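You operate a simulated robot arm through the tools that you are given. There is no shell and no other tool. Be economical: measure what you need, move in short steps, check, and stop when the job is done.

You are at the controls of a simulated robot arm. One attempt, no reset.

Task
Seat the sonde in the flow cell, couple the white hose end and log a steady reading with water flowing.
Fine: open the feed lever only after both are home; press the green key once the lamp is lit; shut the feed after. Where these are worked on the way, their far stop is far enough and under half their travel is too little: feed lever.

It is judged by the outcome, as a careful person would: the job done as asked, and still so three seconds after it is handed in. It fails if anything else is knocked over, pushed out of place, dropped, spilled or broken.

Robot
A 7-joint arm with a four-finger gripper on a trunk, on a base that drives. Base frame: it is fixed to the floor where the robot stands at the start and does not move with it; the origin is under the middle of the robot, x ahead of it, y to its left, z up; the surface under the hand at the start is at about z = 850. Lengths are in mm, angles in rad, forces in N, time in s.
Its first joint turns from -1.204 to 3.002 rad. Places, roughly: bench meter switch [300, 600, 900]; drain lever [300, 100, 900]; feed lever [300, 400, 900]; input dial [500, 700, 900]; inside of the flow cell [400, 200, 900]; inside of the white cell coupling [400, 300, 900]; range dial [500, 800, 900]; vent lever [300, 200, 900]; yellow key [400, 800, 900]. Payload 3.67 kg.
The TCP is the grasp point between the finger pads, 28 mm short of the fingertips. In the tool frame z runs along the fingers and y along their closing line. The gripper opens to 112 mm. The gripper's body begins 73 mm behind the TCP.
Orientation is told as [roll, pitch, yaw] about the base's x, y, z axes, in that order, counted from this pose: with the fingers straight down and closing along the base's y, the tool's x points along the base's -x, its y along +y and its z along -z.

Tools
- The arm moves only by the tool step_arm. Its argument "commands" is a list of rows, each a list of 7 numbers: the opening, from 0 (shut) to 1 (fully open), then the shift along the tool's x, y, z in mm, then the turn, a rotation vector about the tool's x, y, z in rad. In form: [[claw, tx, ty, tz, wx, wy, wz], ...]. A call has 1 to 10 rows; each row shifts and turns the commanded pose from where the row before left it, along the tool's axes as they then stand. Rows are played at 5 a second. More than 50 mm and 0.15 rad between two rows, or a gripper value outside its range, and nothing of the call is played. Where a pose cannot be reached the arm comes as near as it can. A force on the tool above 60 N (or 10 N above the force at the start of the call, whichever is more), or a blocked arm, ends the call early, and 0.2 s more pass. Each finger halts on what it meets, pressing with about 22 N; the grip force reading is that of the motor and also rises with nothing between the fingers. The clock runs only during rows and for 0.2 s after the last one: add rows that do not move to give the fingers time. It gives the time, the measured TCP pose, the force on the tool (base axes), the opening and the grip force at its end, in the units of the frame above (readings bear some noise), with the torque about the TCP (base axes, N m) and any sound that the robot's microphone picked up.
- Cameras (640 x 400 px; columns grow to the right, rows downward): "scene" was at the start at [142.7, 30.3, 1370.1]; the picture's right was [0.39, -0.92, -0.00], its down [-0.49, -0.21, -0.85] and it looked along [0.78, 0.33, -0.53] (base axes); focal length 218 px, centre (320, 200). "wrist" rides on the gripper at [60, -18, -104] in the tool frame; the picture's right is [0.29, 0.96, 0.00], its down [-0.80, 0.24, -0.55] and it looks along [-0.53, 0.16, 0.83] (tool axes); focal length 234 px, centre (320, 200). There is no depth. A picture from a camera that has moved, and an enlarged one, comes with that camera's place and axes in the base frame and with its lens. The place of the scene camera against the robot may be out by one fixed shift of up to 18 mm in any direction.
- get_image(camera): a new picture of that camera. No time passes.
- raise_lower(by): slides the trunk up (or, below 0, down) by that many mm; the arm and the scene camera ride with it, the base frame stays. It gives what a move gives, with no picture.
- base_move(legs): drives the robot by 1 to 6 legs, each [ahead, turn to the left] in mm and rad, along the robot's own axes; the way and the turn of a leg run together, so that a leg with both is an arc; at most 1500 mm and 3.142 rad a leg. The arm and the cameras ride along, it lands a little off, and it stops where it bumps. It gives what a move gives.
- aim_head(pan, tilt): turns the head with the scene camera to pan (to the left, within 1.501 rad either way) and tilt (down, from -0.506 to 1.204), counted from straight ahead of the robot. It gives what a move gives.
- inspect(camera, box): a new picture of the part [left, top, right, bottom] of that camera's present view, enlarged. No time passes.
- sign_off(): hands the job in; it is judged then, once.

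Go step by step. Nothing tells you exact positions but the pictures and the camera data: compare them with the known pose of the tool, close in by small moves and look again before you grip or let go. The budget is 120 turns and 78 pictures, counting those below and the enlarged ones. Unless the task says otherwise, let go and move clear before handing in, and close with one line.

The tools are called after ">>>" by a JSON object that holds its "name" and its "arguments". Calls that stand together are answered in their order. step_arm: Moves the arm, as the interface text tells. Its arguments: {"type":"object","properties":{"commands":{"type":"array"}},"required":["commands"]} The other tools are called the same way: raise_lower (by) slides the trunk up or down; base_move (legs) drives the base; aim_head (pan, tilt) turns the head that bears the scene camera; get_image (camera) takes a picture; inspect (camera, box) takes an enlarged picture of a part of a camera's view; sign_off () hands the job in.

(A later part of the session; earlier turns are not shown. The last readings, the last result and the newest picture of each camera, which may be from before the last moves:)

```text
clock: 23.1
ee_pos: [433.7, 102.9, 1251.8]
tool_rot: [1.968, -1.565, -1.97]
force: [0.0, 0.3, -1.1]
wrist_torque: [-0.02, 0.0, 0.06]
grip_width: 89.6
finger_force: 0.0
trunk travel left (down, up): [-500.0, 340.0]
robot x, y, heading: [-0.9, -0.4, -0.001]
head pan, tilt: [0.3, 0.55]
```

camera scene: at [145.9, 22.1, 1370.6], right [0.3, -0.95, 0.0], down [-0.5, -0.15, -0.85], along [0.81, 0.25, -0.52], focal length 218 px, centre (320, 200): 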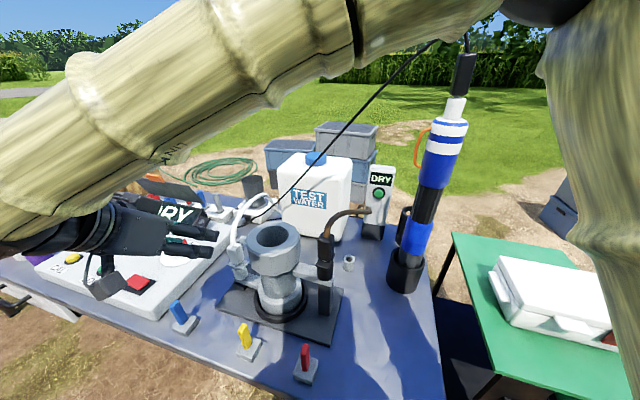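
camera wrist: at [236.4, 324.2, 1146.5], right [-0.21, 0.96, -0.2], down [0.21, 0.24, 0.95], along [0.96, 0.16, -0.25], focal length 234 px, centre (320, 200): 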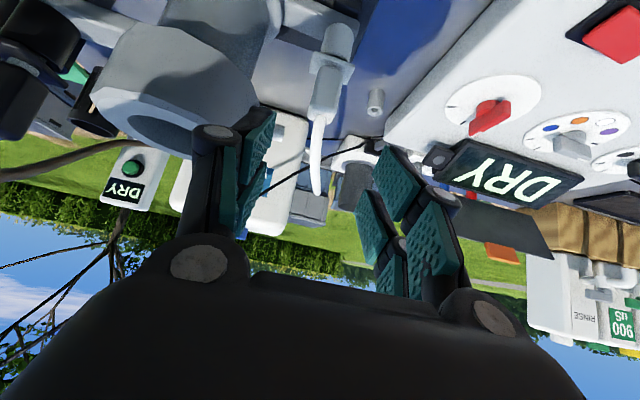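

>>> {"name": "step_arm", "arguments": {"commands": [[0.8, 20, -44, 0, 0, 0, 0], [0.8, 20, -44, 0, 0, 0, 0], [0.8, 20, -44, 0, 0, 0, 0], [0.8, 20, -43, 0, 0, 0, 0], [0.8, 23, 0, 0, 0, 0, 0]]}}

>>> {"name": "get_image", "arguments": {"camera": "wrist"}}

>>> {"name": "aim_head", "arguments": {"pan": -0.1, "tilt": 0.4}}

>>> {"name": "get_image", "arguments": {"camera": "scene"}}

```text
clock: 24.3
ee_pos: [493.3, 52.5, 1225.0]
tool_rot: [-1.095, -1.57, 1.094]
force: [0.1, 0.5, -0.4]
wrist_torque: [0.01, 0.03, -0.04]
grip_width: 89.4
finger_force: 0.0
out of reach, approached as far as the arm can: row 1, 2, 3, 4, 5
trunk travel left (down, up): [-500.0, 340.0]
robot x, y, heading: [-0.0, -1.2, -0.002]
head pan, tilt: [0.3, 0.55]
```

```text
35 pictures are left
camera wrist: at [390.1, 34.7, 1165.9], right [0.0, 0.96, -0.29], down [-0.55, 0.24, 0.8], along [0.83, 0.16, 0.53], focal length 234 px, centre (320, 200)
```

wrist: 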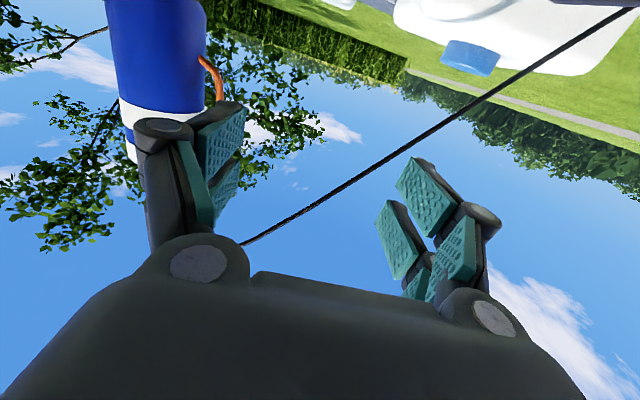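

```text
clock: 25.1
ee_pos: [493.0, 52.0, 1226.7]
tool_rot: [2.25, -1.569, -2.255]
force: [-0.9, -0.1, -0.3]
wrist_torque: [-0.01, 0.0, 0.01]
grip_width: 89.6
finger_force: 0.2
trunk travel left (down, up): [-500.0, 340.0]
robot x, y, heading: [2.8, -1.3, -0.002]
head pan, tilt: [-0.099, 0.4]
```

```text
34 pictures are left
camera scene: at [152.3, -14.2, 1384.3], right [-0.1, -1.0, 0.0], down [-0.39, 0.04, -0.92], along [0.92, -0.09, -0.39], focal length 218 px, centre (320, 200)
```

scene: 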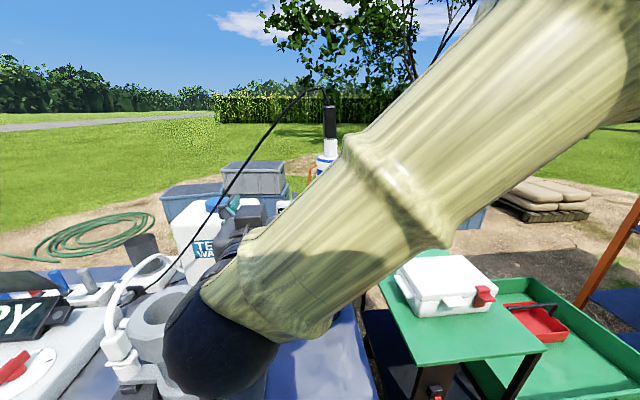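

The level hand is too close in for the arm, so I'll drive the base back 250 mm to give it room.

>>> {"name": "base_move", "arguments": {"legs": [[-250, 0]]}}

>>> {"name": "get_image", "arguments": {"camera": "scene"}}

```text
clock: 27.0
ee_pos: [239.3, 52.0, 1225.8]
tool_rot: [2.766, -1.57, -2.768]
force: [-0.7, -0.6, 0.4]
wrist_torque: [0.0, 0.0, -0.02]
grip_width: 89.6
finger_force: 0.0
trunk travel left (down, up): [-500.0, 340.0]
robot x, y, heading: [-255.5, -2.5, 0.002]
head pan, tilt: [-0.099, 0.4]
```

```text
33 pictures are left
camera scene: at [-101.9, -14.3, 1384.5], right [-0.1, -1.0, 0.0], down [-0.39, 0.04, -0.92], along [0.92, -0.09, -0.39], focal length 218 px, centre (320, 200)
```

scene: 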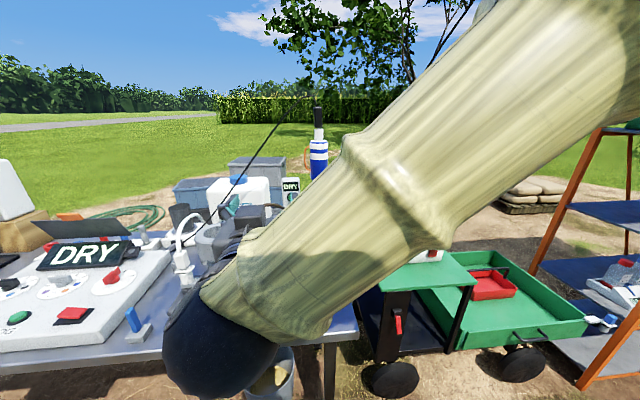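

>>> {"name": "step_arm", "arguments": {"commands": [[0.8, 13, -20.3, 32, 0, 0, 0], [0.8, 13, -20.3, 32, 0, 0, 0], [0.8, 13, -20.3, 32, 0, 0, 0], [0.8, 13, -20.3, 32, 0, 0, 0], [0.8, 13, -20.3, 32, 0, 0, 0], [0.8, 13, -20.3, 32, 0, 0, 0]]}}

>>> {"name": "get_image", "arguments": {"camera": "wrist"}}

>>> {"name": "get_image", "arguments": {"camera": "scene"}}

```text
clock: 28.4
ee_pos: [433.7, -70.2, 1146.9]
tool_rot: [1.691, -1.572, -1.69]
force: [0.8, -0.8, -0.4]
wrist_torque: [-0.01, 0.02, 0.01]
grip_width: 89.8
finger_force: 0.1
trunk travel left (down, up): [-500.0, 340.0]
robot x, y, heading: [-249.5, -0.4, 0.002]
head pan, tilt: [-0.099, 0.4]
```

```text
32 pictures are left
camera wrist: at [330.0, -89.3, 1088.3], right [0.0, 0.96, -0.29], down [-0.55, 0.24, 0.8], along [0.83, 0.16, 0.53], focal length 234 px, centre (320, 200)
```

wrist: 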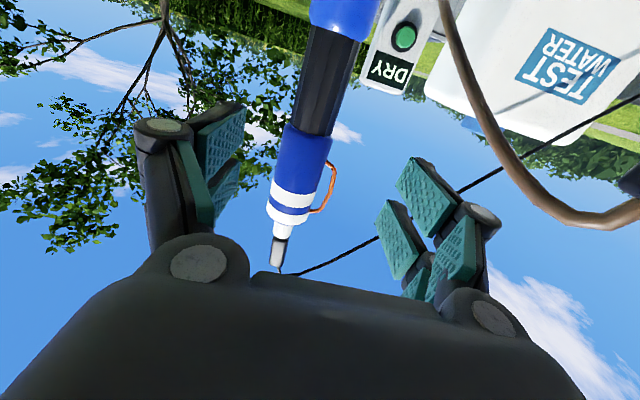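

```text
31 pictures are left
camera scene: at [-99.7, -14.8, 1384.2], right [-0.1, -1.0, 0.0], down [-0.39, 0.04, -0.92], along [0.92, -0.09, -0.39], focal length 218 px, centre (320, 200)
```

scene: 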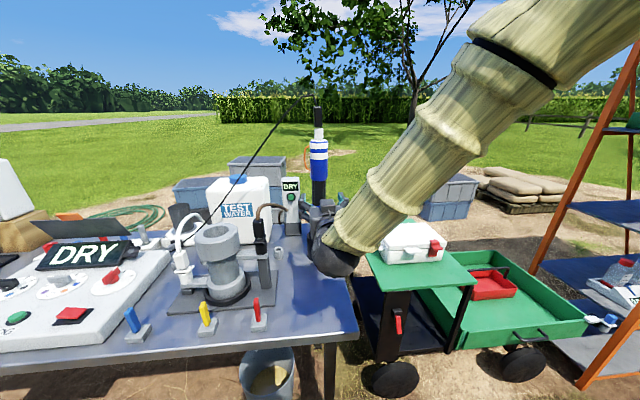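

Sonde axis at y ≈ -80, black section at z 1070–1165, about 45 mm thick. I'll shift sideways, advance part way and re-measure the distance.

>>> {"name": "step_arm", "arguments": {"commands": [[0.8, 0, -9.5, 30, 0, 0, 0], [0.8, 0, 0, 40, 0, 0, 0]]}}

>>> {"name": "get_image", "arguments": {"camera": "wrist"}}

```text
clock: 29.0
ee_pos: [504.6, -78.3, 1147.0]
tool_rot: [-0.569, -1.571, 0.567]
force: [0.2, -0.1, -0.4]
wrist_torque: [0.0, 0.0, 0.0]
grip_width: 89.5
finger_force: 0.1
trunk travel left (down, up): [-500.0, 340.0]
robot x, y, heading: [-254.3, 0.4, -0.0]
head pan, tilt: [-0.099, 0.4]
```

```text
30 pictures are left
camera wrist: at [399.8, -97.5, 1087.9], right [0.0, 0.96, -0.29], down [-0.55, 0.24, 0.8], along [0.83, 0.16, 0.53], focal length 234 px, centre (320, 200)
```

wrist: 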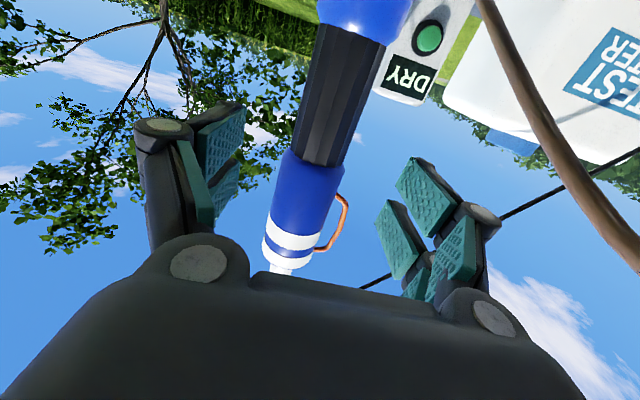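

>>> {"name": "step_arm", "arguments": {"commands": [[0.8, 0, -1.5, 40, 0, 0, 0], [0.8, 0, 0, 41, 0, 0, 0]]}}

>>> {"name": "get_image", "arguments": {"camera": "wrist"}}

```text
clock: 29.6
ee_pos: [584.8, -81.1, 1148.9]
tool_rot: [1.593, -1.568, -1.594]
force: [0.7, -0.2, 0.3]
wrist_torque: [0.02, 0.03, 0.02]
grip_width: 89.7
finger_force: 0.3
trunk travel left (down, up): [-500.0, 340.0]
robot x, y, heading: [-251.4, -2.0, 0.002]
head pan, tilt: [-0.099, 0.4]
```

```text
29 pictures are left
camera wrist: at [481.2, -99.4, 1088.6], right [0.0, 0.96, -0.29], down [-0.55, 0.24, 0.8], along [0.83, 0.16, 0.53], focal length 234 px, centre (320, 200)
```

wrist: 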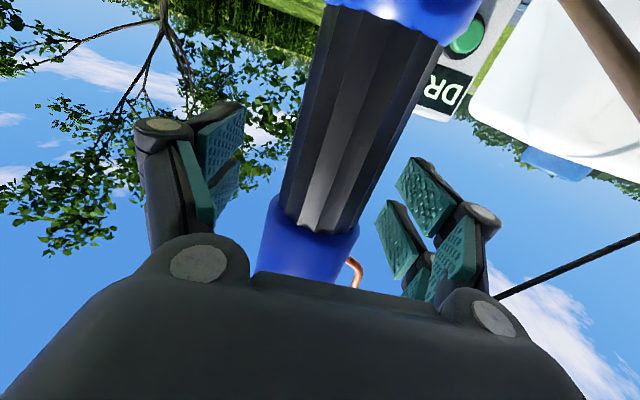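

The sonde is centred between the fingers. I'll go 8 mm lower to stay clear of the head, then close.

>>> {"name": "step_arm", "arguments": {"commands": [[0.8, 8, 1.5, 2, 0, 0, 0], [0.2, 0, 0, 0, 0, 0, 0], [0.2, 0, 0, 0, 0, 0, 0], [0.2, 0, 0, 0, 0, 0, 0]]}}

>>> {"name": "get_image", "arguments": {"camera": "wrist"}}

```text
clock: 30.6
ee_pos: [586.0, -77.8, 1141.2]
tool_rot: [2.528, -1.569, -2.53]
force: [-0.6, 3.8, 1.2]
wrist_torque: [0.82, 0.22, 0.05]
grip_width: 46.9
finger_force: 21.7
trunk travel left (down, up): [-500.0, 340.0]
robot x, y, heading: [-252.9, -1.4, -0.002]
head pan, tilt: [-0.099, 0.4]
```

```text
28 pictures are left
camera wrist: at [482.3, -97.3, 1081.3], right [0.0, 0.96, -0.29], down [-0.55, 0.24, 0.8], along [0.83, 0.16, 0.53], focal length 234 px, centre (320, 200)
```

wrist: 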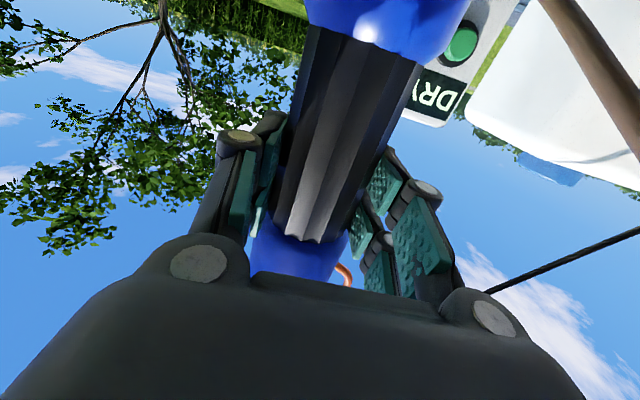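

Gripped at 47 mm. I'm lifting straight up gently.

>>> {"name": "step_arm", "arguments": {"commands": [[0, -5, -0.7, 0, 0, 0, 0], [0, -10, 0, 0, 0, 0, 0], [0, -15, 0, 0, 0, 0, 0], [0, -20, 0, 0, 0, 0, 0]]}}

>>> {"name": "get_image", "arguments": {"camera": "scene"}}

```text
clock: 31.6
ee_pos: [585.5, -79.5, 1189.8]
tool_rot: [2.85, -1.569, -2.847]
force: [-1.3, 5.3, -10.1]
wrist_torque: [1.59, 0.41, 0.08]
grip_width: 46.8
finger_force: 21.9
trunk travel left (down, up): [-500.0, 340.0]
robot x, y, heading: [-254.4, 0.4, 0.009]
head pan, tilt: [-0.099, 0.4]
```

```text
27 pictures are left
camera scene: at [-100.2, -13.8, 1384.3], right [-0.1, -1.0, 0.0], down [-0.39, 0.04, -0.92], along [0.92, -0.09, -0.39], focal length 218 px, centre (320, 200)
```

scene: 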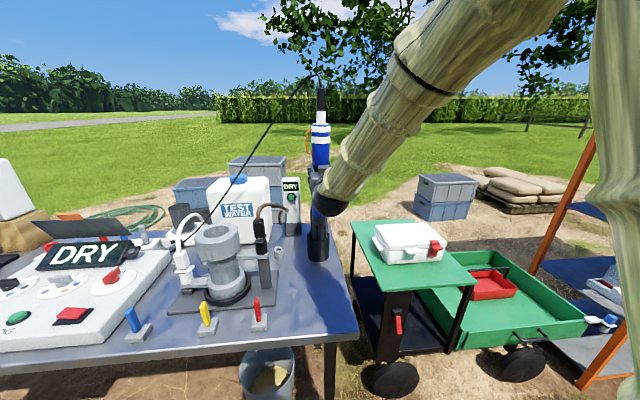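

It lifts with about 1 kg of weight. I'm continuing up until the sonde's lower end clears the holder and cell height.

>>> {"name": "step_arm", "arguments": {"commands": [[0, -25, 0, 0, 0, 0, 0], [0, -25, 0, 0, 0, 0, 0], [0, -25, 0, 0, 0, 0, 0], [0, -25, 0, 0, 0, 0, 0], [0, -25, 0, 0, 0, 0, 0], [0, -25, 0, 0, 0, 0, 0]]}}

>>> {"name": "get_image", "arguments": {"camera": "scene"}}

>>> {"name": "inspect", "arguments": {"camera": "scene", "box": [150, 120, 360, 320]}}

```text
clock: 33.0
ee_pos: [585.6, -83.3, 1339.0]
tool_rot: [1.272, -1.567, -1.274]
force: [-1.0, -1.3, -12.4]
wrist_torque: [-0.1, 0.11, 0.05]
grip_width: 46.4
finger_force: 21.8
trunk travel left (down, up): [-500.0, 340.0]
robot x, y, heading: [-253.3, 2.9, 0.003]
head pan, tilt: [-0.099, 0.4]
```

```text
26 pictures are left
camera scene: at [-99.7, -16.5, 1384.1], right [-0.1, -1.0, 0.0], down [-0.39, 0.04, -0.92], along [0.92, -0.09, -0.39], focal length 218 px, centre (320, 200)
```

scene: 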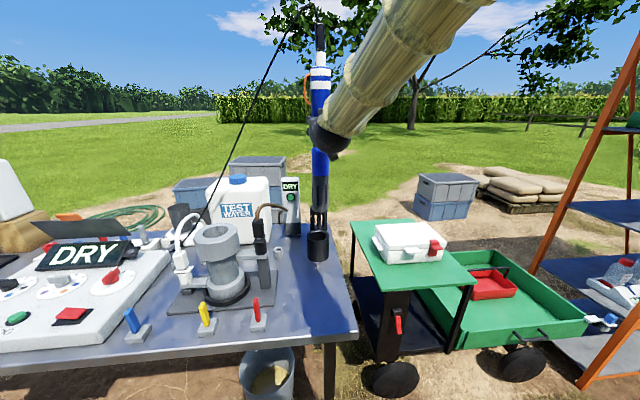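

```text
2.00 times, centred on (255, 220) of scene
camera zoom: at [-99.7, -16.5, 1384.1], right [-0.1, -1.0, 0.0], down [-0.39, 0.04, -0.92], along [0.92, -0.09, -0.39], focal length 437 px, centre (450, 160)
```

zoom: 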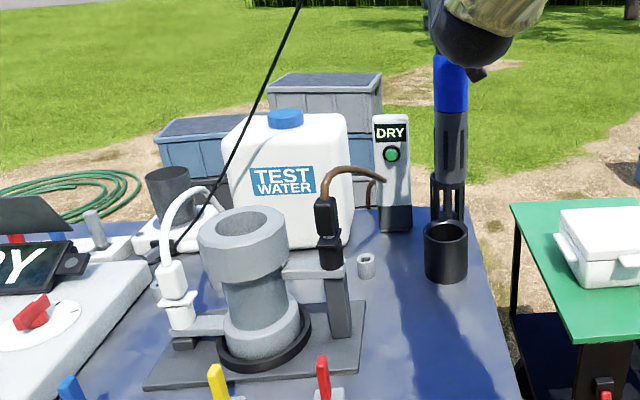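

The sonde's slotted lower end is long, about 370 mm below the TCP, and is just leaving the holder. I'll raise the trunk to carry it well above the flow cell and its plug.

>>> {"name": "raise_lower", "arguments": {"by": 145}}

>>> {"name": "aim_head", "arguments": {"pan": 0.1, "tilt": 0.45}}

>>> {"name": "get_image", "arguments": {"camera": "scene"}}

```text
clock: 34.7
ee_pos: [585.8, -81.3, 1483.6]
tool_rot: [0.836, -1.57, -0.835]
force: [0.5, 0.0, -12.7]
wrist_torque: [0.02, 0.1, 0.01]
grip_width: 46.7
finger_force: 21.7
trunk travel left (down, up): [-645.0, 195.0]
robot x, y, heading: [-253.1, -1.3, -0.002]
head pan, tilt: [-0.099, 0.4]
```

```text
clock: 35.4
ee_pos: [585.9, -81.1, 1484.4]
tool_rot: [1.092, -1.57, -1.094]
force: [-0.1, -0.5, -12.6]
wrist_torque: [-0.02, 0.11, 0.0]
grip_width: 46.8
finger_force: 22.8
trunk travel left (down, up): [-645.0, 195.0]
robot x, y, heading: [-250.9, -2.4, 0.001]
head pan, tilt: [0.099, 0.45]
```

```text
24 pictures are left
camera scene: at [-100.1, 3.8, 1524.5], right [0.1, -0.99, 0.0], down [-0.43, -0.04, -0.9], along [0.9, 0.09, -0.44], focal length 218 px, centre (320, 200)
```

scene: 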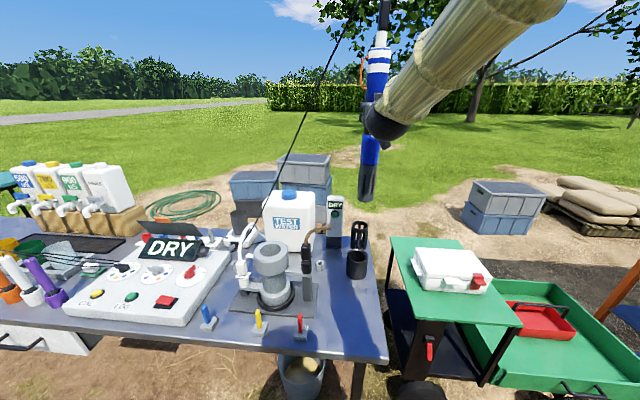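

Now it's clear: the slotted tube was a separate holder, and the sonde's bottom is about 288 mm below the TCP, well clear. I'm carrying it level to above the flow cell, near (431, 222).

>>> {"name": "step_arm", "arguments": {"commands": [[0, 0, 15, -8, 0, 0, 0], [0, 0, 30, -15.8, 0, 0, 0], [0, 0, 33, -17, 0, 0, 0], [0, 0, 33, -17, 0, 0, 0], [0, 0, 33, -17, 0, 0, 0], [0, 0, 33, -17, 0, 0, 0], [0, 0, 33, -17, 0, 0, 0], [0, 0, 33, -17, 0, 0, 0], [0, 0, 33, -17, 0, 0, 0], [0, 0, 27, -15.2, 0, 0, 0]]}}

>>> {"name": "aim_head", "arguments": {"pan": 0.35, "tilt": 0.6}}

>>> {"name": "get_image", "arguments": {"camera": "scene"}}

```text
clock: 37.6
ee_pos: [426.5, 224.9, 1485.1]
tool_rot: [-1.26, -1.572, 1.259]
force: [-0.2, 1.3, -12.3]
wrist_torque: [0.04, 0.16, 0.02]
grip_width: 46.7
finger_force: 21.6
trunk travel left (down, up): [-645.0, 195.0]
robot x, y, heading: [-254.8, 2.2, 0.0]
head pan, tilt: [0.099, 0.45]
```

```text
clock: 38.4
ee_pos: [427.8, 222.5, 1485.5]
tool_rot: [1.167, -1.571, -1.169]
force: [0.3, 0.5, -12.9]
wrist_torque: [-0.01, 0.12, 0.02]
grip_width: 46.7
finger_force: 22.2
trunk travel left (down, up): [-645.0, 195.0]
robot x, y, heading: [-253.0, 1.8, 0.002]
head pan, tilt: [0.351, 0.6]
```

```text
23 pictures are left
camera scene: at [-108.8, 25.7, 1511.0], right [0.34, -0.94, 0.0], down [-0.53, -0.19, -0.82], along [0.77, 0.28, -0.57], focal length 218 px, centre (320, 200)
```

scene: 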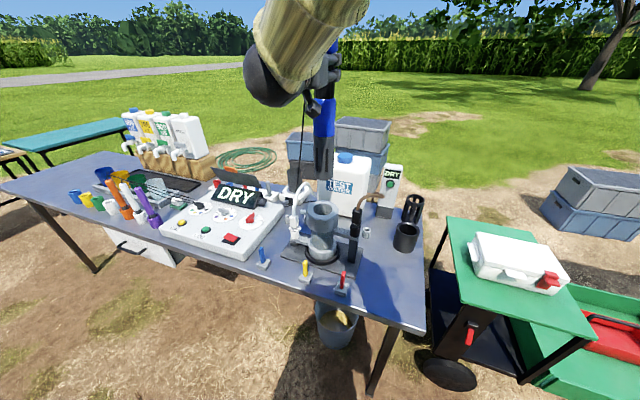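

>>> {"name": "step_arm", "arguments": {"commands": [[0, 25, 0, 0, 0, 0, 0], [0, 25, 0, 0, 0, 0, 0], [0, 25, 0, 0, 0, 0, 0], [0, 25, 0, 0, 0, 0, 0]]}}

>>> {"name": "inspect", "arguments": {"camera": "scene", "box": [270, 130, 390, 270]}}

```text
clock: 39.4
ee_pos: [428.9, 223.6, 1384.1]
tool_rot: [-2.938, -1.569, 2.937]
force: [0.5, -0.1, -12.0]
wrist_torque: [0.02, 0.1, -0.01]
grip_width: 46.6
finger_force: 21.9
trunk travel left (down, up): [-645.0, 195.0]
robot x, y, heading: [-254.8, -4.2, 0.003]
head pan, tilt: [0.351, 0.6]
```

```text
2.86 times, centred on (330, 200) of scene
camera zoom: at [-108.2, 26.6, 1510.9], right [0.34, -0.94, 0.0], down [-0.53, -0.2, -0.82], along [0.77, 0.28, -0.57], focal length 624 px, centre (291, 200)
```

zoom: 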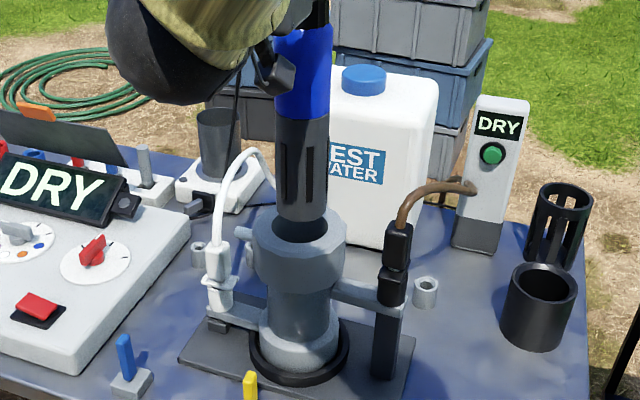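

The sonde end is lined up sideways with the hole and roughly 30 mm above it. I'll lower 20 mm and compare closely for the fore-aft offset.

>>> {"name": "step_arm", "arguments": {"commands": [[0, 10, 0, 0, 0, 0, 0], [0, 10, 0, 0, 0, 0, 0], [0, 0, 0, 0, 0, 0, 0]]}}

>>> {"name": "inspect", "arguments": {"camera": "scene", "box": [300, 180, 350, 230]}}

```text
clock: 40.2
ee_pos: [429.5, 222.9, 1365.2]
tool_rot: [0.843, -1.57, -0.843]
force: [-0.8, 0.9, -12.4]
wrist_torque: [-0.02, 0.12, 0.01]
grip_width: 46.8
finger_force: 22.7
trunk travel left (down, up): [-645.0, 195.0]
robot x, y, heading: [-253.4, -0.6, 0.006]
head pan, tilt: [0.351, 0.6]
```

```text
8.00 times, centred on (325, 205) of scene
camera zoom: at [-109.7, 27.5, 1510.0], right [0.36, -0.93, 0.0], down [-0.54, -0.21, -0.82], along [0.76, 0.3, -0.57], focal length 1746 px, centre (280, 160)
```

zoom: 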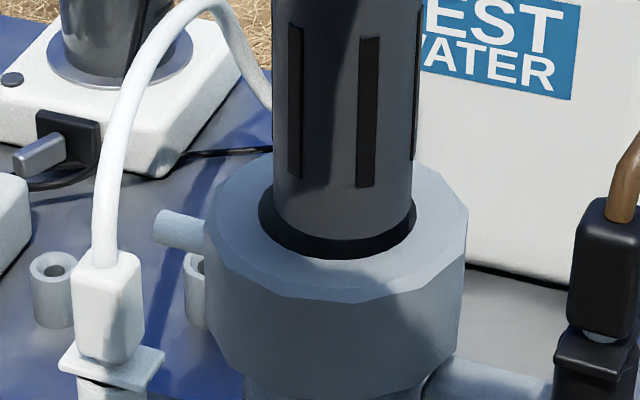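

The sonde is about 2.5 mm to the right of the hole centre. I'll correct, lower 4 mm more and re-check.

>>> {"name": "step_arm", "arguments": {"commands": [[0, 0, 2.5, 0, 0, 0, 0], [0, 4, 0, 0, 0, 0, 0], [0, 0, 0, 0, 0, 0, 0]]}}

>>> {"name": "inspect", "arguments": {"camera": "scene", "box": [300, 180, 350, 230]}}

```text
clock: 41.0
ee_pos: [428.9, 224.6, 1359.7]
tool_rot: [0.67, -1.569, -0.675]
force: [0.5, 0.8, -11.5]
wrist_torque: [0.02, 0.1, 0.0]
grip_width: 46.7
finger_force: 21.6
trunk travel left (down, up): [-645.0, 195.0]
robot x, y, heading: [-251.0, 0.4, 0.003]
head pan, tilt: [0.351, 0.6]
```

```text
8.00 times, centred on (325, 205) of scene
camera zoom: at [-111.2, 29.3, 1508.4], right [0.39, -0.92, 0.0], down [-0.54, -0.23, -0.81], along [0.74, 0.31, -0.59], focal length 1746 px, centre (280, 160)
```

zoom: 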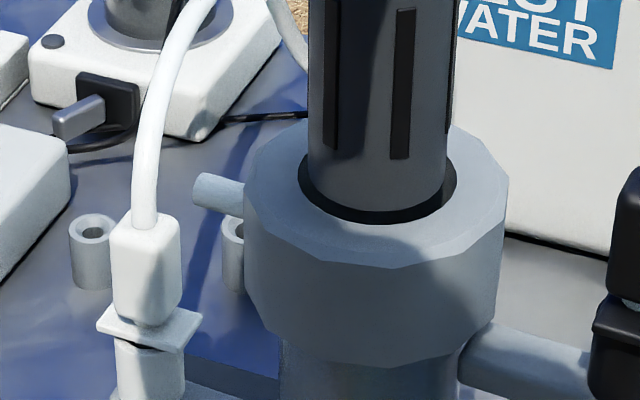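

Nearly centred, a few mm above the rim. I'm lowering 6 mm more while watching the force.

>>> {"name": "step_arm", "arguments": {"commands": [[0, 3, 0.8, -1, 0, 0, 0], [0, 3, 0, 0, 0, 0, 0], [0, 3, 0, 0, 0, 0, 0], [0, 0, 0, 0, 0, 0, 0]]}}

>>> {"name": "inspect", "arguments": {"camera": "scene", "box": [300, 180, 350, 230]}}

```text
clock: 42.0
ee_pos: [427.8, 225.7, 1352.5]
tool_rot: [1.276, -1.57, -1.278]
force: [-0.7, -0.8, -11.7]
wrist_torque: [0.02, 0.12, -0.01]
grip_width: 46.5
finger_force: 22.3
trunk travel left (down, up): [-645.0, 195.0]
robot x, y, heading: [-251.1, -0.0, 0.001]
head pan, tilt: [0.351, 0.6]
```

```text
8.00 times, centred on (325, 205) of scene
camera zoom: at [-113.1, 31.7, 1506.3], right [0.42, -0.91, 0.0], down [-0.55, -0.25, -0.79], along [0.72, 0.33, -0.61], focal length 1746 px, centre (280, 160)
```

zoom: 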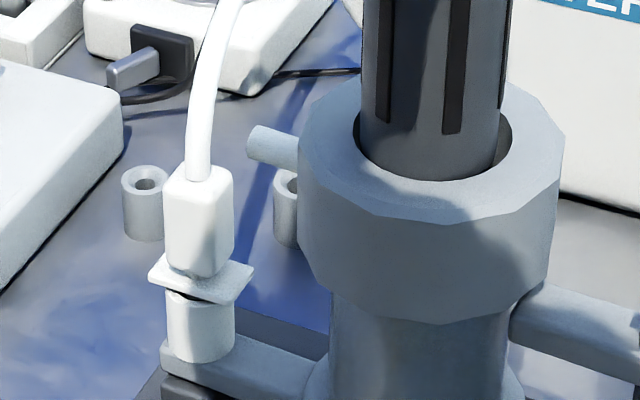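

The sonde has entered the bore, a little toward the robot's side. I'll shift 2 mm forward and keep lowering with force watch.

>>> {"name": "step_arm", "arguments": {"commands": [[0, 0, 0, 2, 0, 0, 0], [0, 6, 0, 0, 0, 0, 0], [0, 8, 0, 0, 0, 0, 0], [0, 8, 0, 0, 0, 0, 0], [0, 8, 0, 0, 0, 0, 0]]}}

>>> {"name": "inspect", "arguments": {"camera": "scene", "box": [290, 170, 360, 240]}}

```text
clock: 43.2
ee_pos: [430.0, 225.2, 1325.9]
tool_rot: [1.861, -1.562, -1.863]
force: [0.5, 0.0, -11.7]
wrist_torque: [0.0, 0.12, 0.0]
grip_width: 46.7
finger_force: 22.0
trunk travel left (down, up): [-645.0, 195.0]
robot x, y, heading: [-251.3, -2.3, -0.003]
head pan, tilt: [0.351, 0.6]
```

```text
5.71 times, centred on (325, 205) of scene
camera zoom: at [-114.8, 35.9, 1507.2], right [0.47, -0.88, 0.0], down [-0.53, -0.28, -0.8], along [0.71, 0.37, -0.6], focal length 1248 px, centre (291, 171)
```

zoom: 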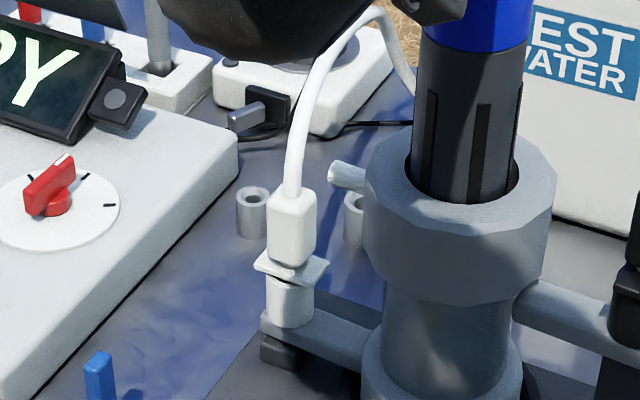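

It's going in freely. I'll continue down.

>>> {"name": "step_arm", "arguments": {"commands": [[0, 9, 0, 0, 0, 0, 0], [0, 9, 0, 0, 0, 0, 0], [0, 9, 0, 0, 0, 0, 0], [0, 9, 0, 0, 0, 0, 0], [0, 9, 0, 0, 0, 0, 0], [0, 9, 0, 0, 0, 0, 0], [0, 7, 0, 0, 0, 0, 0], [0, 0, 0, 0, 0, 0, 0]]}}

>>> {"name": "inspect", "arguments": {"camera": "scene", "box": [260, 130, 380, 270]}}

```text
clock: 45.2
ee_pos: [435.7, 209.0, 1303.6]
tool_rot: [1.798, -1.498, -1.817]
force: [-2.5, -0.4, -12.5]
wrist_torque: [-0.2, 0.76, 0.06]
grip_width: 46.6
finger_force: 21.4
trunk travel left (down, up): [-645.0, 195.0]
robot x, y, heading: [-255.0, -1.3, 0.0]
head pan, tilt: [0.351, 0.6]
stopped in row 8: the arm was blocked; the commanded pose is now the measured one
```

```text
2.86 times, centred on (320, 200) of scene
camera zoom: at [-109.0, 25.6, 1510.9], right [0.35, -0.94, 0.0], down [-0.53, -0.2, -0.82], along [0.77, 0.29, -0.57], focal length 624 px, centre (320, 200)
```

zoom: 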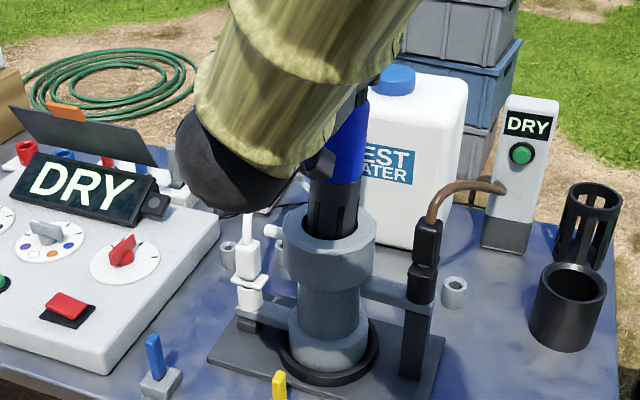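

The arm was blocked by the robot's own head, which tilted the sonde slightly in the bore. I'll undo that: raise the arm a little, straighten the sonde, and do the lowering with the trunk instead.

>>> {"name": "step_arm", "arguments": {"commands": [[0, -5, 3.2, -1.1, -0.004, 0.003, -0.014], [0, -6, 3.2, -1.1, -0.004, 0.003, -0.014], [0, -6, 3.2, -1.1, -0.004, 0.003, -0.014], [0, -6, 3.2, -1.1, -0.004, 0.003, -0.014], [0, -6, 3.2, -1.1, -0.004, 0.004, -0.014], [0, 0, 0, 0, 0, 0, 0]]}}

```text
clock: 46.6
ee_pos: [435.0, 220.3, 1317.8]
tool_rot: [0.335, -1.541, -0.338]
force: [1.7, 1.5, -12.5]
wrist_torque: [0.28, -0.43, -0.02]
grip_width: 46.6
finger_force: 22.1
trunk travel left (down, up): [-645.0, 195.0]
robot x, y, heading: [-254.2, -0.9, 0.003]
head pan, tilt: [0.351, 0.6]
```

>>> {"name": "raise_lower", "arguments": {"by": -30}}

>>> {"name": "step_arm", "arguments": {"commands": [[0, -10, 0, 0, 0, 0, 0], [0, -10, 0, 0, 0, 0, 0], [0, -10, 0, 0, 0, 0, 0], [0, 0, 0, 0, 0, 0, 0]]}}

```text
clock: 47.3
ee_pos: [434.6, 219.6, 1287.5]
tool_rot: [0.319, -1.544, -0.322]
force: [1.9, 1.5, -13.1]
wrist_torque: [0.3, -0.45, -0.05]
grip_width: 46.8
finger_force: 22.1
trunk travel left (down, up): [-615.0, 225.0]
robot x, y, heading: [-255.0, 1.5, 0.0]
head pan, tilt: [0.351, 0.6]
```

```text
clock: 48.3
ee_pos: [437.8, 220.4, 1311.2]
tool_rot: [0.273, -1.533, -0.274]
force: [1.4, 2.4, -12.7]
wrist_torque: [0.55, -0.14, 0.01]
grip_width: 46.9
finger_force: 22.1
trunk travel left (down, up): [-615.0, 225.0]
robot x, y, heading: [-250.2, -2.0, 0.006]
head pan, tilt: [0.351, 0.6]
```

>>> {"name": "raise_lower", "arguments": {"by": -40}}

>>> {"name": "step_arm", "arguments": {"commands": [[0, -10, 0, 0, 0, 0, 0], [0, -10, 0, 0, 0, 0, 0], [0, -10, 0, 0, 0, 0, 0], [0, -10, 0, 0, 0, 0, 0], [0, 0, 0, 0, 0, 0, 0]]}}

>>> {"name": "get_image", "arguments": {"camera": "scene"}}

```text
clock: 49.2
ee_pos: [438.2, 219.3, 1273.6]
tool_rot: [0.295, -1.535, -0.298]
force: [1.4, 2.7, -14.5]
wrist_torque: [0.92, -0.54, 0.02]
grip_width: 46.9
finger_force: 22.0
trunk travel left (down, up): [-575.0, 265.0]
robot x, y, heading: [-250.8, 2.9, 0.005]
head pan, tilt: [0.351, 0.6]
```

```text
clock: 50.4
ee_pos: [439.8, 216.9, 1313.2]
tool_rot: [0.379, -1.528, -0.382]
force: [1.5, 2.3, -12.3]
wrist_torque: [0.5, -0.19, 0.03]
grip_width: 46.8
finger_force: 22.4
trunk travel left (down, up): [-575.0, 265.0]
robot x, y, heading: [-253.6, 1.4, 0.003]
head pan, tilt: [0.351, 0.6]
```

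```text
16 pictures are left
camera scene: at [-99.8, 7.4, 1458.7], right [0.12, -0.99, 0.0], down [-0.39, -0.05, -0.92], along [0.91, 0.11, -0.4], focal length 218 px, centre (320, 200)
```

scene: 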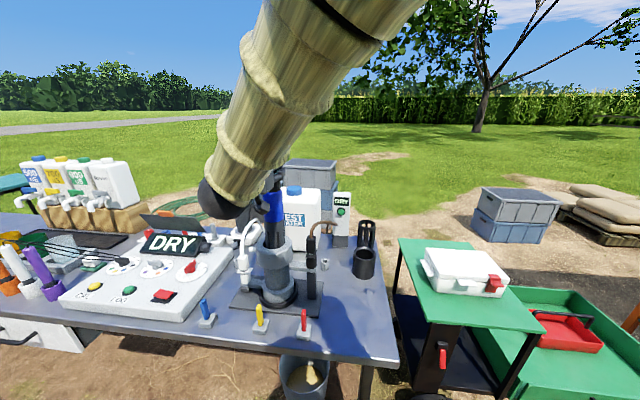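

The arm is pressing the head. I'll turn the head away so the arm moves freely, then read the pose again.

>>> {"name": "aim_head", "arguments": {"pan": -1.2, "tilt": 0.3}}

>>> {"name": "step_arm", "arguments": {"commands": [[0, 0, 0, 0, 0, 0, 0], [0, 0, 0, 0, 0, 0, 0]]}}

```text
clock: 52.0
ee_pos: [438.8, 214.3, 1327.6]
tool_rot: [0.858, -1.532, -0.864]
force: [0.3, 0.0, -12.1]
wrist_torque: [-0.03, 0.1, 0.01]
grip_width: 46.9
finger_force: 22.2
trunk travel left (down, up): [-575.0, 265.0]
robot x, y, heading: [-252.5, 2.6, -0.004]
head pan, tilt: [-1.201, 0.3]
```

```text
clock: 52.6
ee_pos: [438.0, 214.2, 1326.7]
tool_rot: [0.855, -1.534, -0.86]
force: [-0.5, 0.4, -12.0]
wrist_torque: [-0.03, 0.09, -0.01]
grip_width: 46.9
finger_force: 22.4
trunk travel left (down, up): [-575.0, 265.0]
robot x, y, heading: [-251.7, -1.4, 0.006]
head pan, tilt: [-1.201, 0.3]
```

The arm is free now; a residual tilt of about 0.03 rad remains. I'll straighten the sonde about its lower end.

>>> {"name": "step_arm", "arguments": {"commands": [[0, 0, 2.6, -1.9, 0, -0.006, -0.007], [0, 0, 2.6, -1.9, 0, -0.006, -0.007], [0, 0, 2.6, -1.9, 0, -0.006, -0.007], [0, 0, 2.5, -1.8, 0, -0.006, -0.007], [0, 0, 0, 0, 0, 0, 0]]}}

```text
clock: 54.0
ee_pos: [439.1, 220.9, 1308.4]
tool_rot: [0.146, -1.534, -0.154]
force: [1.0, 0.7, -10.8]
wrist_torque: [0.48, -0.06, 0.02]
grip_width: 46.7
finger_force: 21.9
trunk travel left (down, up): [-575.0, 265.0]
robot x, y, heading: [-254.8, 0.0, 0.001]
head pan, tilt: [-1.201, 0.3]
stopped in row 5: the arm was blocked; the commanded pose is now the measured one
```

Still touching itself at this height relative to the trunk. I'll lower the trunk further while raising the arm by the same amount.

>>> {"name": "raise_lower", "arguments": {"by": -40}}

>>> {"name": "step_arm", "arguments": {"commands": [[0, -11, 0, 0, 0, 0, 0], [0, -11, 0, 0, 0, 0, 0], [0, -11, 0, 0, 0, 0, 0], [0, -11, 0, 0, 0, 0, 0], [0, -11, 0, 0, 0, 0, 0], [0, 0, 0, 0, 0, 0, 0]]}}

>>> {"name": "raise_lower", "arguments": {"by": -40}}

>>> {"name": "step_arm", "arguments": {"commands": [[0, -10, 0, 0, 0, 0, 0], [0, -10, 0, 0, 0, 0, 0], [0, -10, 0, 0, 0, 0, 0], [0, -10, 0, 0, 0, 0, 0], [0, 0, 0, 0, 0, 0, 0]]}}

```text
clock: 54.8
ee_pos: [438.1, 221.5, 1269.0]
tool_rot: [0.126, -1.536, -0.137]
force: [-0.4, -0.1, -12.2]
wrist_torque: [-0.03, 0.11, 0.01]
grip_width: 46.8
finger_force: 22.3
trunk travel left (down, up): [-535.0, 305.0]
robot x, y, heading: [-252.6, 1.9, 0.002]
head pan, tilt: [-1.201, 0.3]
```

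```text
clock: 56.2
ee_pos: [442.4, 219.5, 1323.1]
tool_rot: [0.224, -1.532, -0.235]
force: [-0.4, -0.4, -11.6]
wrist_torque: [-0.01, 0.05, 0.0]
grip_width: 46.8
finger_force: 21.9
trunk travel left (down, up): [-535.0, 305.0]
robot x, y, heading: [-250.7, 0.0, 0.007]
head pan, tilt: [-1.201, 0.3]
```

```text
clock: 57.0
ee_pos: [441.4, 219.2, 1283.4]
tool_rot: [0.231, -1.53, -0.238]
force: [-0.2, 0.5, -12.4]
wrist_torque: [0.02, 0.07, -0.02]
grip_width: 46.8
finger_force: 21.8
trunk travel left (down, up): [-495.0, 345.0]
robot x, y, heading: [-250.1, -0.4, -0.003]
head pan, tilt: [-1.201, 0.3]
```

```text
clock: 58.2
ee_pos: [443.9, 220.7, 1324.8]
tool_rot: [0.222, -1.531, -0.23]
force: [-1.0, 0.3, -12.7]
wrist_torque: [0.0, 0.07, -0.02]
grip_width: 46.5
finger_force: 21.5
trunk travel left (down, up): [-495.0, 345.0]
robot x, y, heading: [-251.5, 2.8, -0.001]
head pan, tilt: [-1.201, 0.3]
```

The arm is now free of itself with the sonde end still just in the bore. I'll straighten the remaining 0.04 rad lean.

>>> {"name": "step_arm", "arguments": {"commands": [[0, 0, 0.8, -3, -0.002, -0.0097, -0.0022], [0, 0, 0.8, -3, -0.002, -0.0097, -0.0022], [0, 0, 0.8, -3, -0.002, -0.0097, -0.0022], [0, 0, 0.8, -3, -0.002, -0.0097, -0.0022], [0, 0, 0, 0, 0, 0, 0]]}}

>>> {"name": "aim_head", "arguments": {"pan": 0.2, "tilt": 0.55}}

>>> {"name": "inspect", "arguments": {"camera": "scene", "box": [220, 130, 380, 270]}}

```text
clock: 59.5
ee_pos: [435.8, 214.6, 1325.4]
tool_rot: [1.003, -1.55, -1.004]
force: [0.3, 1.6, -12.9]
wrist_torque: [0.41, 0.15, 0.0]
grip_width: 46.9
finger_force: 21.9
trunk travel left (down, up): [-495.0, 345.0]
robot x, y, heading: [-252.2, -0.4, 0.006]
head pan, tilt: [-1.201, 0.3]
```

```text
clock: 61.0
ee_pos: [437.9, 218.3, 1318.0]
tool_rot: [0.544, -1.549, -0.55]
force: [-0.5, 1.6, -11.5]
wrist_torque: [0.38, 0.28, 0.01]
grip_width: 46.9
finger_force: 22.0
trunk travel left (down, up): [-495.0, 345.0]
robot x, y, heading: [-249.9, -0.1, -0.001]
head pan, tilt: [0.201, 0.55]
```

```text
2.86 times, centred on (300, 200) of scene
camera zoom: at [-98.7, -8.7, 1395.5], right [-0.05, -1.0, 0.0], down [-0.22, 0.01, -0.97], along [0.97, -0.05, -0.22], focal length 624 px, centre (377, 200)
```

zoom: 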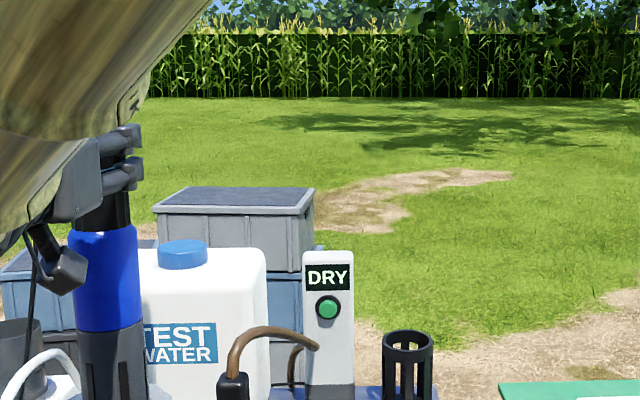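

The arm keeps fouling the robot's own head because it stands too close. I'll lift the sonde clear, drive back another 120 mm, where this posture worked fine before, and re-insert.

>>> {"name": "aim_head", "arguments": {"pan": -1.2, "tilt": 0.3}}

>>> {"name": "raise_lower", "arguments": {"by": 90}}

>>> {"name": "step_arm", "arguments": {"commands": [[0, 0, 0, 0, 0, 0, 0], [0, 0, 0, 0, 0, 0, 0]]}}

```text
clock: 62.5
ee_pos: [435.5, 216.2, 1324.8]
tool_rot: [0.978, -1.551, -0.98]
force: [-0.6, 1.7, -12.8]
wrist_torque: [0.43, 0.23, 0.03]
grip_width: 46.6
finger_force: 21.9
trunk travel left (down, up): [-495.0, 345.0]
robot x, y, heading: [-257.2, 2.2, 0.002]
head pan, tilt: [-1.201, 0.3]
```

```text
clock: 63.8
ee_pos: [435.0, 216.2, 1413.8]
tool_rot: [0.973, -1.551, -0.976]
force: [0.0, 1.1, -12.5]
wrist_torque: [-0.01, 0.12, -0.04]
grip_width: 46.9
finger_force: 22.2
trunk travel left (down, up): [-585.0, 255.0]
robot x, y, heading: [-254.0, -0.5, -0.001]
head pan, tilt: [-1.201, 0.3]
```

```text
clock: 64.4
ee_pos: [435.5, 216.3, 1414.6]
tool_rot: [0.984, -1.554, -0.99]
force: [-0.8, 0.1, -12.0]
wrist_torque: [-0.03, 0.16, 0.01]
grip_width: 46.8
finger_force: 22.4
trunk travel left (down, up): [-585.0, 255.0]
robot x, y, heading: [-250.1, -1.6, -0.002]
head pan, tilt: [-1.201, 0.3]
```

>>> {"name": "base_move", "arguments": {"legs": [[-120, 0]]}}

>>> {"name": "step_arm", "arguments": {"commands": [[0, 0, 1, 20, 0, 0, 0], [0, 0, 1, 25, 0, 0, 0], [0, 0, 1, 25, 0, 0, 0], [0, 0, 1, 25, 0, 0, 0], [0, 0, 1, 20, 0, 0, 0], [0, 0, 0, 0, 0, 0, 0]]}}

```text
clock: 65.6
ee_pos: [314.1, 217.3, 1416.2]
tool_rot: [1.06, -1.552, -1.062]
force: [-0.7, 0.5, -10.7]
wrist_torque: [-0.03, 0.23, 0.04]
grip_width: 46.7
finger_force: 22.0
trunk travel left (down, up): [-585.0, 255.0]
robot x, y, heading: [-370.9, 0.3, -0.004]
head pan, tilt: [-1.201, 0.3]
```

```text
clock: 67.0
ee_pos: [430.1, 221.4, 1413.1]
tool_rot: [1.009, -1.551, -1.011]
force: [-0.8, -0.1, -12.6]
wrist_torque: [-0.01, 0.16, 0.01]
grip_width: 46.8
finger_force: 22.4
trunk travel left (down, up): [-585.0, 255.0]
robot x, y, heading: [-374.3, -0.1, 0.007]
head pan, tilt: [-1.201, 0.3]
```

>>> {"name": "step_arm", "arguments": {"commands": [[0, 0, 2, 0, 0, -0.005, -0.0084], [0, 0, 1.8, 0, 0, -0.0055, -0.0084], [0, 0, 0, 0, 0, 0, 0]]}}

>>> {"name": "raise_lower", "arguments": {"by": -50}}

>>> {"name": "aim_head", "arguments": {"pan": 0.2, "tilt": 0.55}}

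>>> {"name": "get_image", "arguments": {"camera": "scene"}}

```text
clock: 67.8
ee_pos: [430.6, 225.0, 1413.6]
tool_rot: [-1.887, -1.569, 1.881]
force: [-0.1, 0.2, -12.9]
wrist_torque: [0.01, 0.14, -0.01]
grip_width: 46.6
finger_force: 22.1
trunk travel left (down, up): [-585.0, 255.0]
robot x, y, heading: [-372.0, 0.4, 0.001]
head pan, tilt: [-1.201, 0.3]
```

```text
clock: 68.7
ee_pos: [430.4, 224.8, 1363.0]
tool_rot: [-2.014, -1.569, 2.01]
force: [0.0, 0.0, -12.4]
wrist_torque: [-0.02, 0.15, 0.0]
grip_width: 46.7
finger_force: 21.4
trunk travel left (down, up): [-535.0, 305.0]
robot x, y, heading: [-374.3, -0.9, 0.006]
head pan, tilt: [-1.201, 0.3]
```

```text
clock: 70.2
ee_pos: [431.4, 224.4, 1364.1]
tool_rot: [-1.769, -1.569, 1.765]
force: [0.1, -0.2, -12.4]
wrist_torque: [0.04, 0.07, -0.01]
grip_width: 46.7
finger_force: 21.6
trunk travel left (down, up): [-535.0, 305.0]
robot x, y, heading: [-374.0, 3.5, 0.001]
head pan, tilt: [0.201, 0.55]
```

```text
14 pictures are left
camera scene: at [-223.4, 13.2, 1405.4], right [0.2, -0.98, 0.0], down [-0.51, -0.1, -0.85], along [0.83, 0.17, -0.52], focal length 218 px, centre (320, 200)
```

scene: 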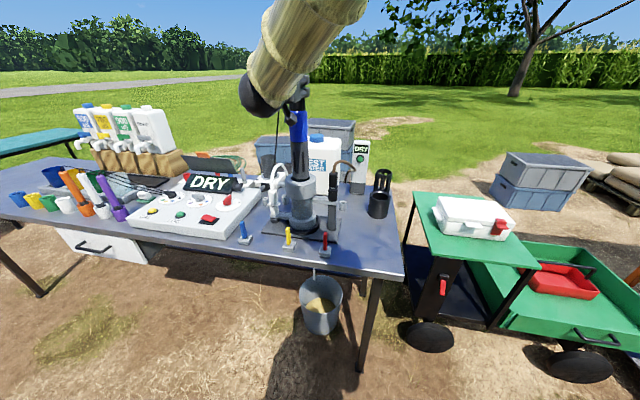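

The head is free now and the posture is clean. I'll check the sonde end against the bore.

>>> {"name": "inspect", "arguments": {"camera": "scene", "box": [270, 155, 335, 220]}}

```text
6.15 times, centred on (302, 188) of scene
camera zoom: at [-223.4, 13.2, 1405.4], right [0.2, -0.98, 0.0], down [-0.51, -0.1, -0.85], along [0.83, 0.17, -0.52], focal length 1343 px, centre (428, 277)
```

zoom: 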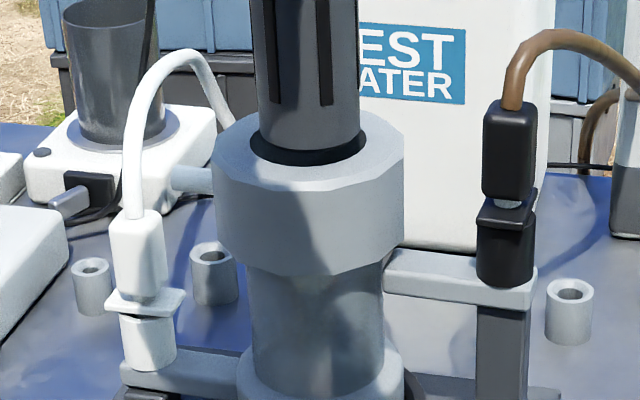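

Well centred. I'm lowering with the trunk in stages, checking forces.

>>> {"name": "raise_lower", "arguments": {"by": -20}}

>>> {"name": "raise_lower", "arguments": {"by": -30}}

>>> {"name": "raise_lower", "arguments": {"by": -30}}

```text
clock: 70.9
ee_pos: [430.3, 224.7, 1343.8]
tool_rot: [-2.068, -1.57, 2.063]
force: [0.3, 0.1, -12.3]
wrist_torque: [-0.01, 0.16, -0.01]
grip_width: 46.5
finger_force: 21.8
trunk travel left (down, up): [-515.0, 325.0]
robot x, y, heading: [-371.1, -3.1, 0.005]
head pan, tilt: [0.201, 0.55]
```

```text
clock: 71.7
ee_pos: [430.8, 224.9, 1312.7]
tool_rot: [-2.049, -1.569, 2.045]
force: [0.2, 0.9, -12.1]
wrist_torque: [0.0, 0.15, 0.01]
grip_width: 46.5
finger_force: 22.1
trunk travel left (down, up): [-485.0, 355.0]
robot x, y, heading: [-372.6, -0.7, 0.003]
head pan, tilt: [0.201, 0.55]
```

```text
clock: 72.4
ee_pos: [430.2, 226.1, 1283.0]
tool_rot: [-2.054, -1.57, 2.048]
force: [-0.3, 1.0, -11.6]
wrist_torque: [-0.05, 0.17, -0.01]
grip_width: 46.4
finger_force: 22.3
trunk travel left (down, up): [-455.0, 385.0]
robot x, y, heading: [-373.4, -1.9, 0.0]
head pan, tilt: [0.201, 0.55]
```

>>> {"name": "raise_lower", "arguments": {"by": -30}}

>>> {"name": "raise_lower", "arguments": {"by": -12}}

>>> {"name": "raise_lower", "arguments": {"by": -8}}

>>> {"name": "inspect", "arguments": {"camera": "scene", "box": [260, 110, 345, 200]}}

```text
clock: 73.2
ee_pos: [430.1, 225.0, 1253.4]
tool_rot: [-2.047, -1.57, 2.043]
force: [-0.5, 1.4, -11.4]
wrist_torque: [-0.05, 0.16, -0.01]
grip_width: 46.6
finger_force: 21.6
trunk travel left (down, up): [-425.0, 415.0]
robot x, y, heading: [-373.2, -4.4, 0.002]
head pan, tilt: [0.201, 0.55]
```

```text
clock: 73.8
ee_pos: [431.0, 223.8, 1241.6]
tool_rot: [-1.971, -1.569, 1.967]
force: [-0.5, -0.4, -12.8]
wrist_torque: [-0.03, 0.17, 0.0]
grip_width: 46.6
finger_force: 21.9
trunk travel left (down, up): [-413.0, 427.0]
robot x, y, heading: [-371.1, 1.5, 0.005]
head pan, tilt: [0.201, 0.55]
```

```text
clock: 74.3
ee_pos: [430.9, 225.6, 1233.6]
tool_rot: [-1.902, -1.568, 1.899]
force: [0.3, 0.0, -12.0]
wrist_torque: [0.0, 0.11, 0.01]
grip_width: 46.4
finger_force: 21.5
trunk travel left (down, up): [-405.0, 435.0]
robot x, y, heading: [-376.6, -0.5, 0.002]
head pan, tilt: [0.201, 0.55]
```

```text
4.44 times, centred on (302, 155) of scene
camera zoom: at [-223.8, 13.2, 1275.5], right [0.2, -0.98, 0.0], down [-0.51, -0.1, -0.85], along [0.83, 0.17, -0.52], focal length 970 px, centre (398, 400)
```

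zoom: 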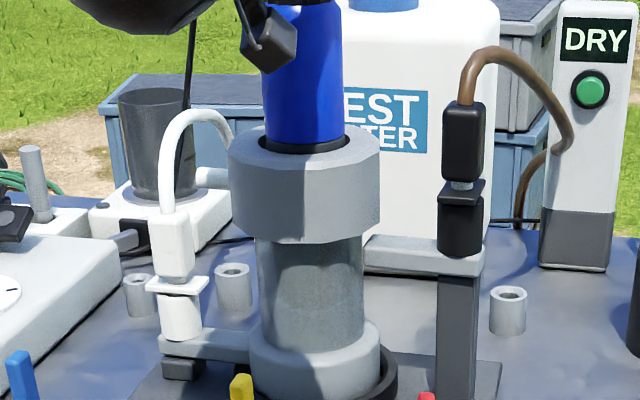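

The blue section has the same diameter and enters too. I'll continue in small steps until it meets the seat.

>>> {"name": "raise_lower", "arguments": {"by": -10}}

>>> {"name": "raise_lower", "arguments": {"by": -8}}

>>> {"name": "raise_lower", "arguments": {"by": -8}}

>>> {"name": "raise_lower", "arguments": {"by": -8}}

```text
clock: 74.9
ee_pos: [431.4, 224.9, 1223.4]
tool_rot: [-1.96, -1.569, 1.956]
force: [0.1, 0.5, -11.9]
wrist_torque: [0.01, 0.13, 0.02]
grip_width: 46.5
finger_force: 22.3
trunk travel left (down, up): [-395.0, 445.0]
robot x, y, heading: [-371.3, 2.2, 0.003]
head pan, tilt: [0.201, 0.55]
```

```text
clock: 75.5
ee_pos: [431.5, 224.5, 1215.0]
tool_rot: [-1.906, -1.569, 1.903]
force: [-0.7, 0.2, -12.1]
wrist_torque: [0.0, 0.13, 0.01]
grip_width: 46.5
finger_force: 22.3
trunk travel left (down, up): [-387.0, 453.0]
robot x, y, heading: [-371.4, 2.7, -0.0]
head pan, tilt: [0.201, 0.55]
```

```text
clock: 76.0
ee_pos: [429.5, 224.8, 1207.8]
tool_rot: [-1.91, -1.569, 1.905]
force: [0.2, 0.4, -11.8]
wrist_torque: [0.01, 0.12, 0.01]
grip_width: 46.9
finger_force: 22.1
trunk travel left (down, up): [-379.0, 461.0]
robot x, y, heading: [-372.5, -0.6, 0.003]
head pan, tilt: [0.201, 0.55]
```

```text
clock: 76.6
ee_pos: [430.2, 224.5, 1201.1]
tool_rot: [-1.918, -1.571, 1.915]
force: [0.4, -0.1, -12.0]
wrist_torque: [0.01, 0.14, 0.04]
grip_width: 46.7
finger_force: 22.2
trunk travel left (down, up): [-371.0, 469.0]
robot x, y, heading: [-372.7, -0.9, -0.005]
head pan, tilt: [0.201, 0.55]
```

>>> {"name": "raise_lower", "arguments": {"by": -10}}

>>> {"name": "raise_lower", "arguments": {"by": -8}}

>>> {"name": "raise_lower", "arguments": {"by": -6}}

>>> {"name": "raise_lower", "arguments": {"by": -6}}

```text
clock: 77.2
ee_pos: [430.4, 224.4, 1189.1]
tool_rot: [-1.956, -1.571, 1.952]
force: [-0.9, -0.2, -12.7]
wrist_torque: [-0.01, 0.14, 0.0]
grip_width: 46.7
finger_force: 21.8
trunk travel left (down, up): [-361.0, 479.0]
robot x, y, heading: [-375.2, 1.0, -0.0]
head pan, tilt: [0.201, 0.55]
```

```text
clock: 77.8
ee_pos: [431.0, 225.7, 1181.5]
tool_rot: [-1.911, -1.57, 1.908]
force: [1.3, 0.0, -11.9]
wrist_torque: [-0.01, 0.15, -0.02]
grip_width: 46.9
finger_force: 22.5
trunk travel left (down, up): [-353.0, 487.0]
robot x, y, heading: [-370.9, 0.4, 0.004]
head pan, tilt: [0.201, 0.55]
```

```text
clock: 78.3
ee_pos: [430.7, 225.2, 1176.4]
tool_rot: [-1.866, -1.568, 1.86]
force: [-0.6, -0.6, -12.7]
wrist_torque: [0.0, 0.16, -0.06]
grip_width: 46.7
finger_force: 21.6
trunk travel left (down, up): [-347.0, 493.0]
robot x, y, heading: [-371.6, -1.8, -0.0]
head pan, tilt: [0.201, 0.55]
```

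```text
clock: 78.9
ee_pos: [431.0, 225.1, 1169.7]
tool_rot: [-2.6, -1.569, 2.598]
force: [1.6, -0.2, -4.6]
wrist_torque: [0.2, -0.24, 0.02]
grip_width: 46.9
finger_force: 22.0
trunk travel left (down, up): [-341.0, 499.0]
robot x, y, heading: [-373.5, -1.6, -0.001]
head pan, tilt: [0.201, 0.55]
```

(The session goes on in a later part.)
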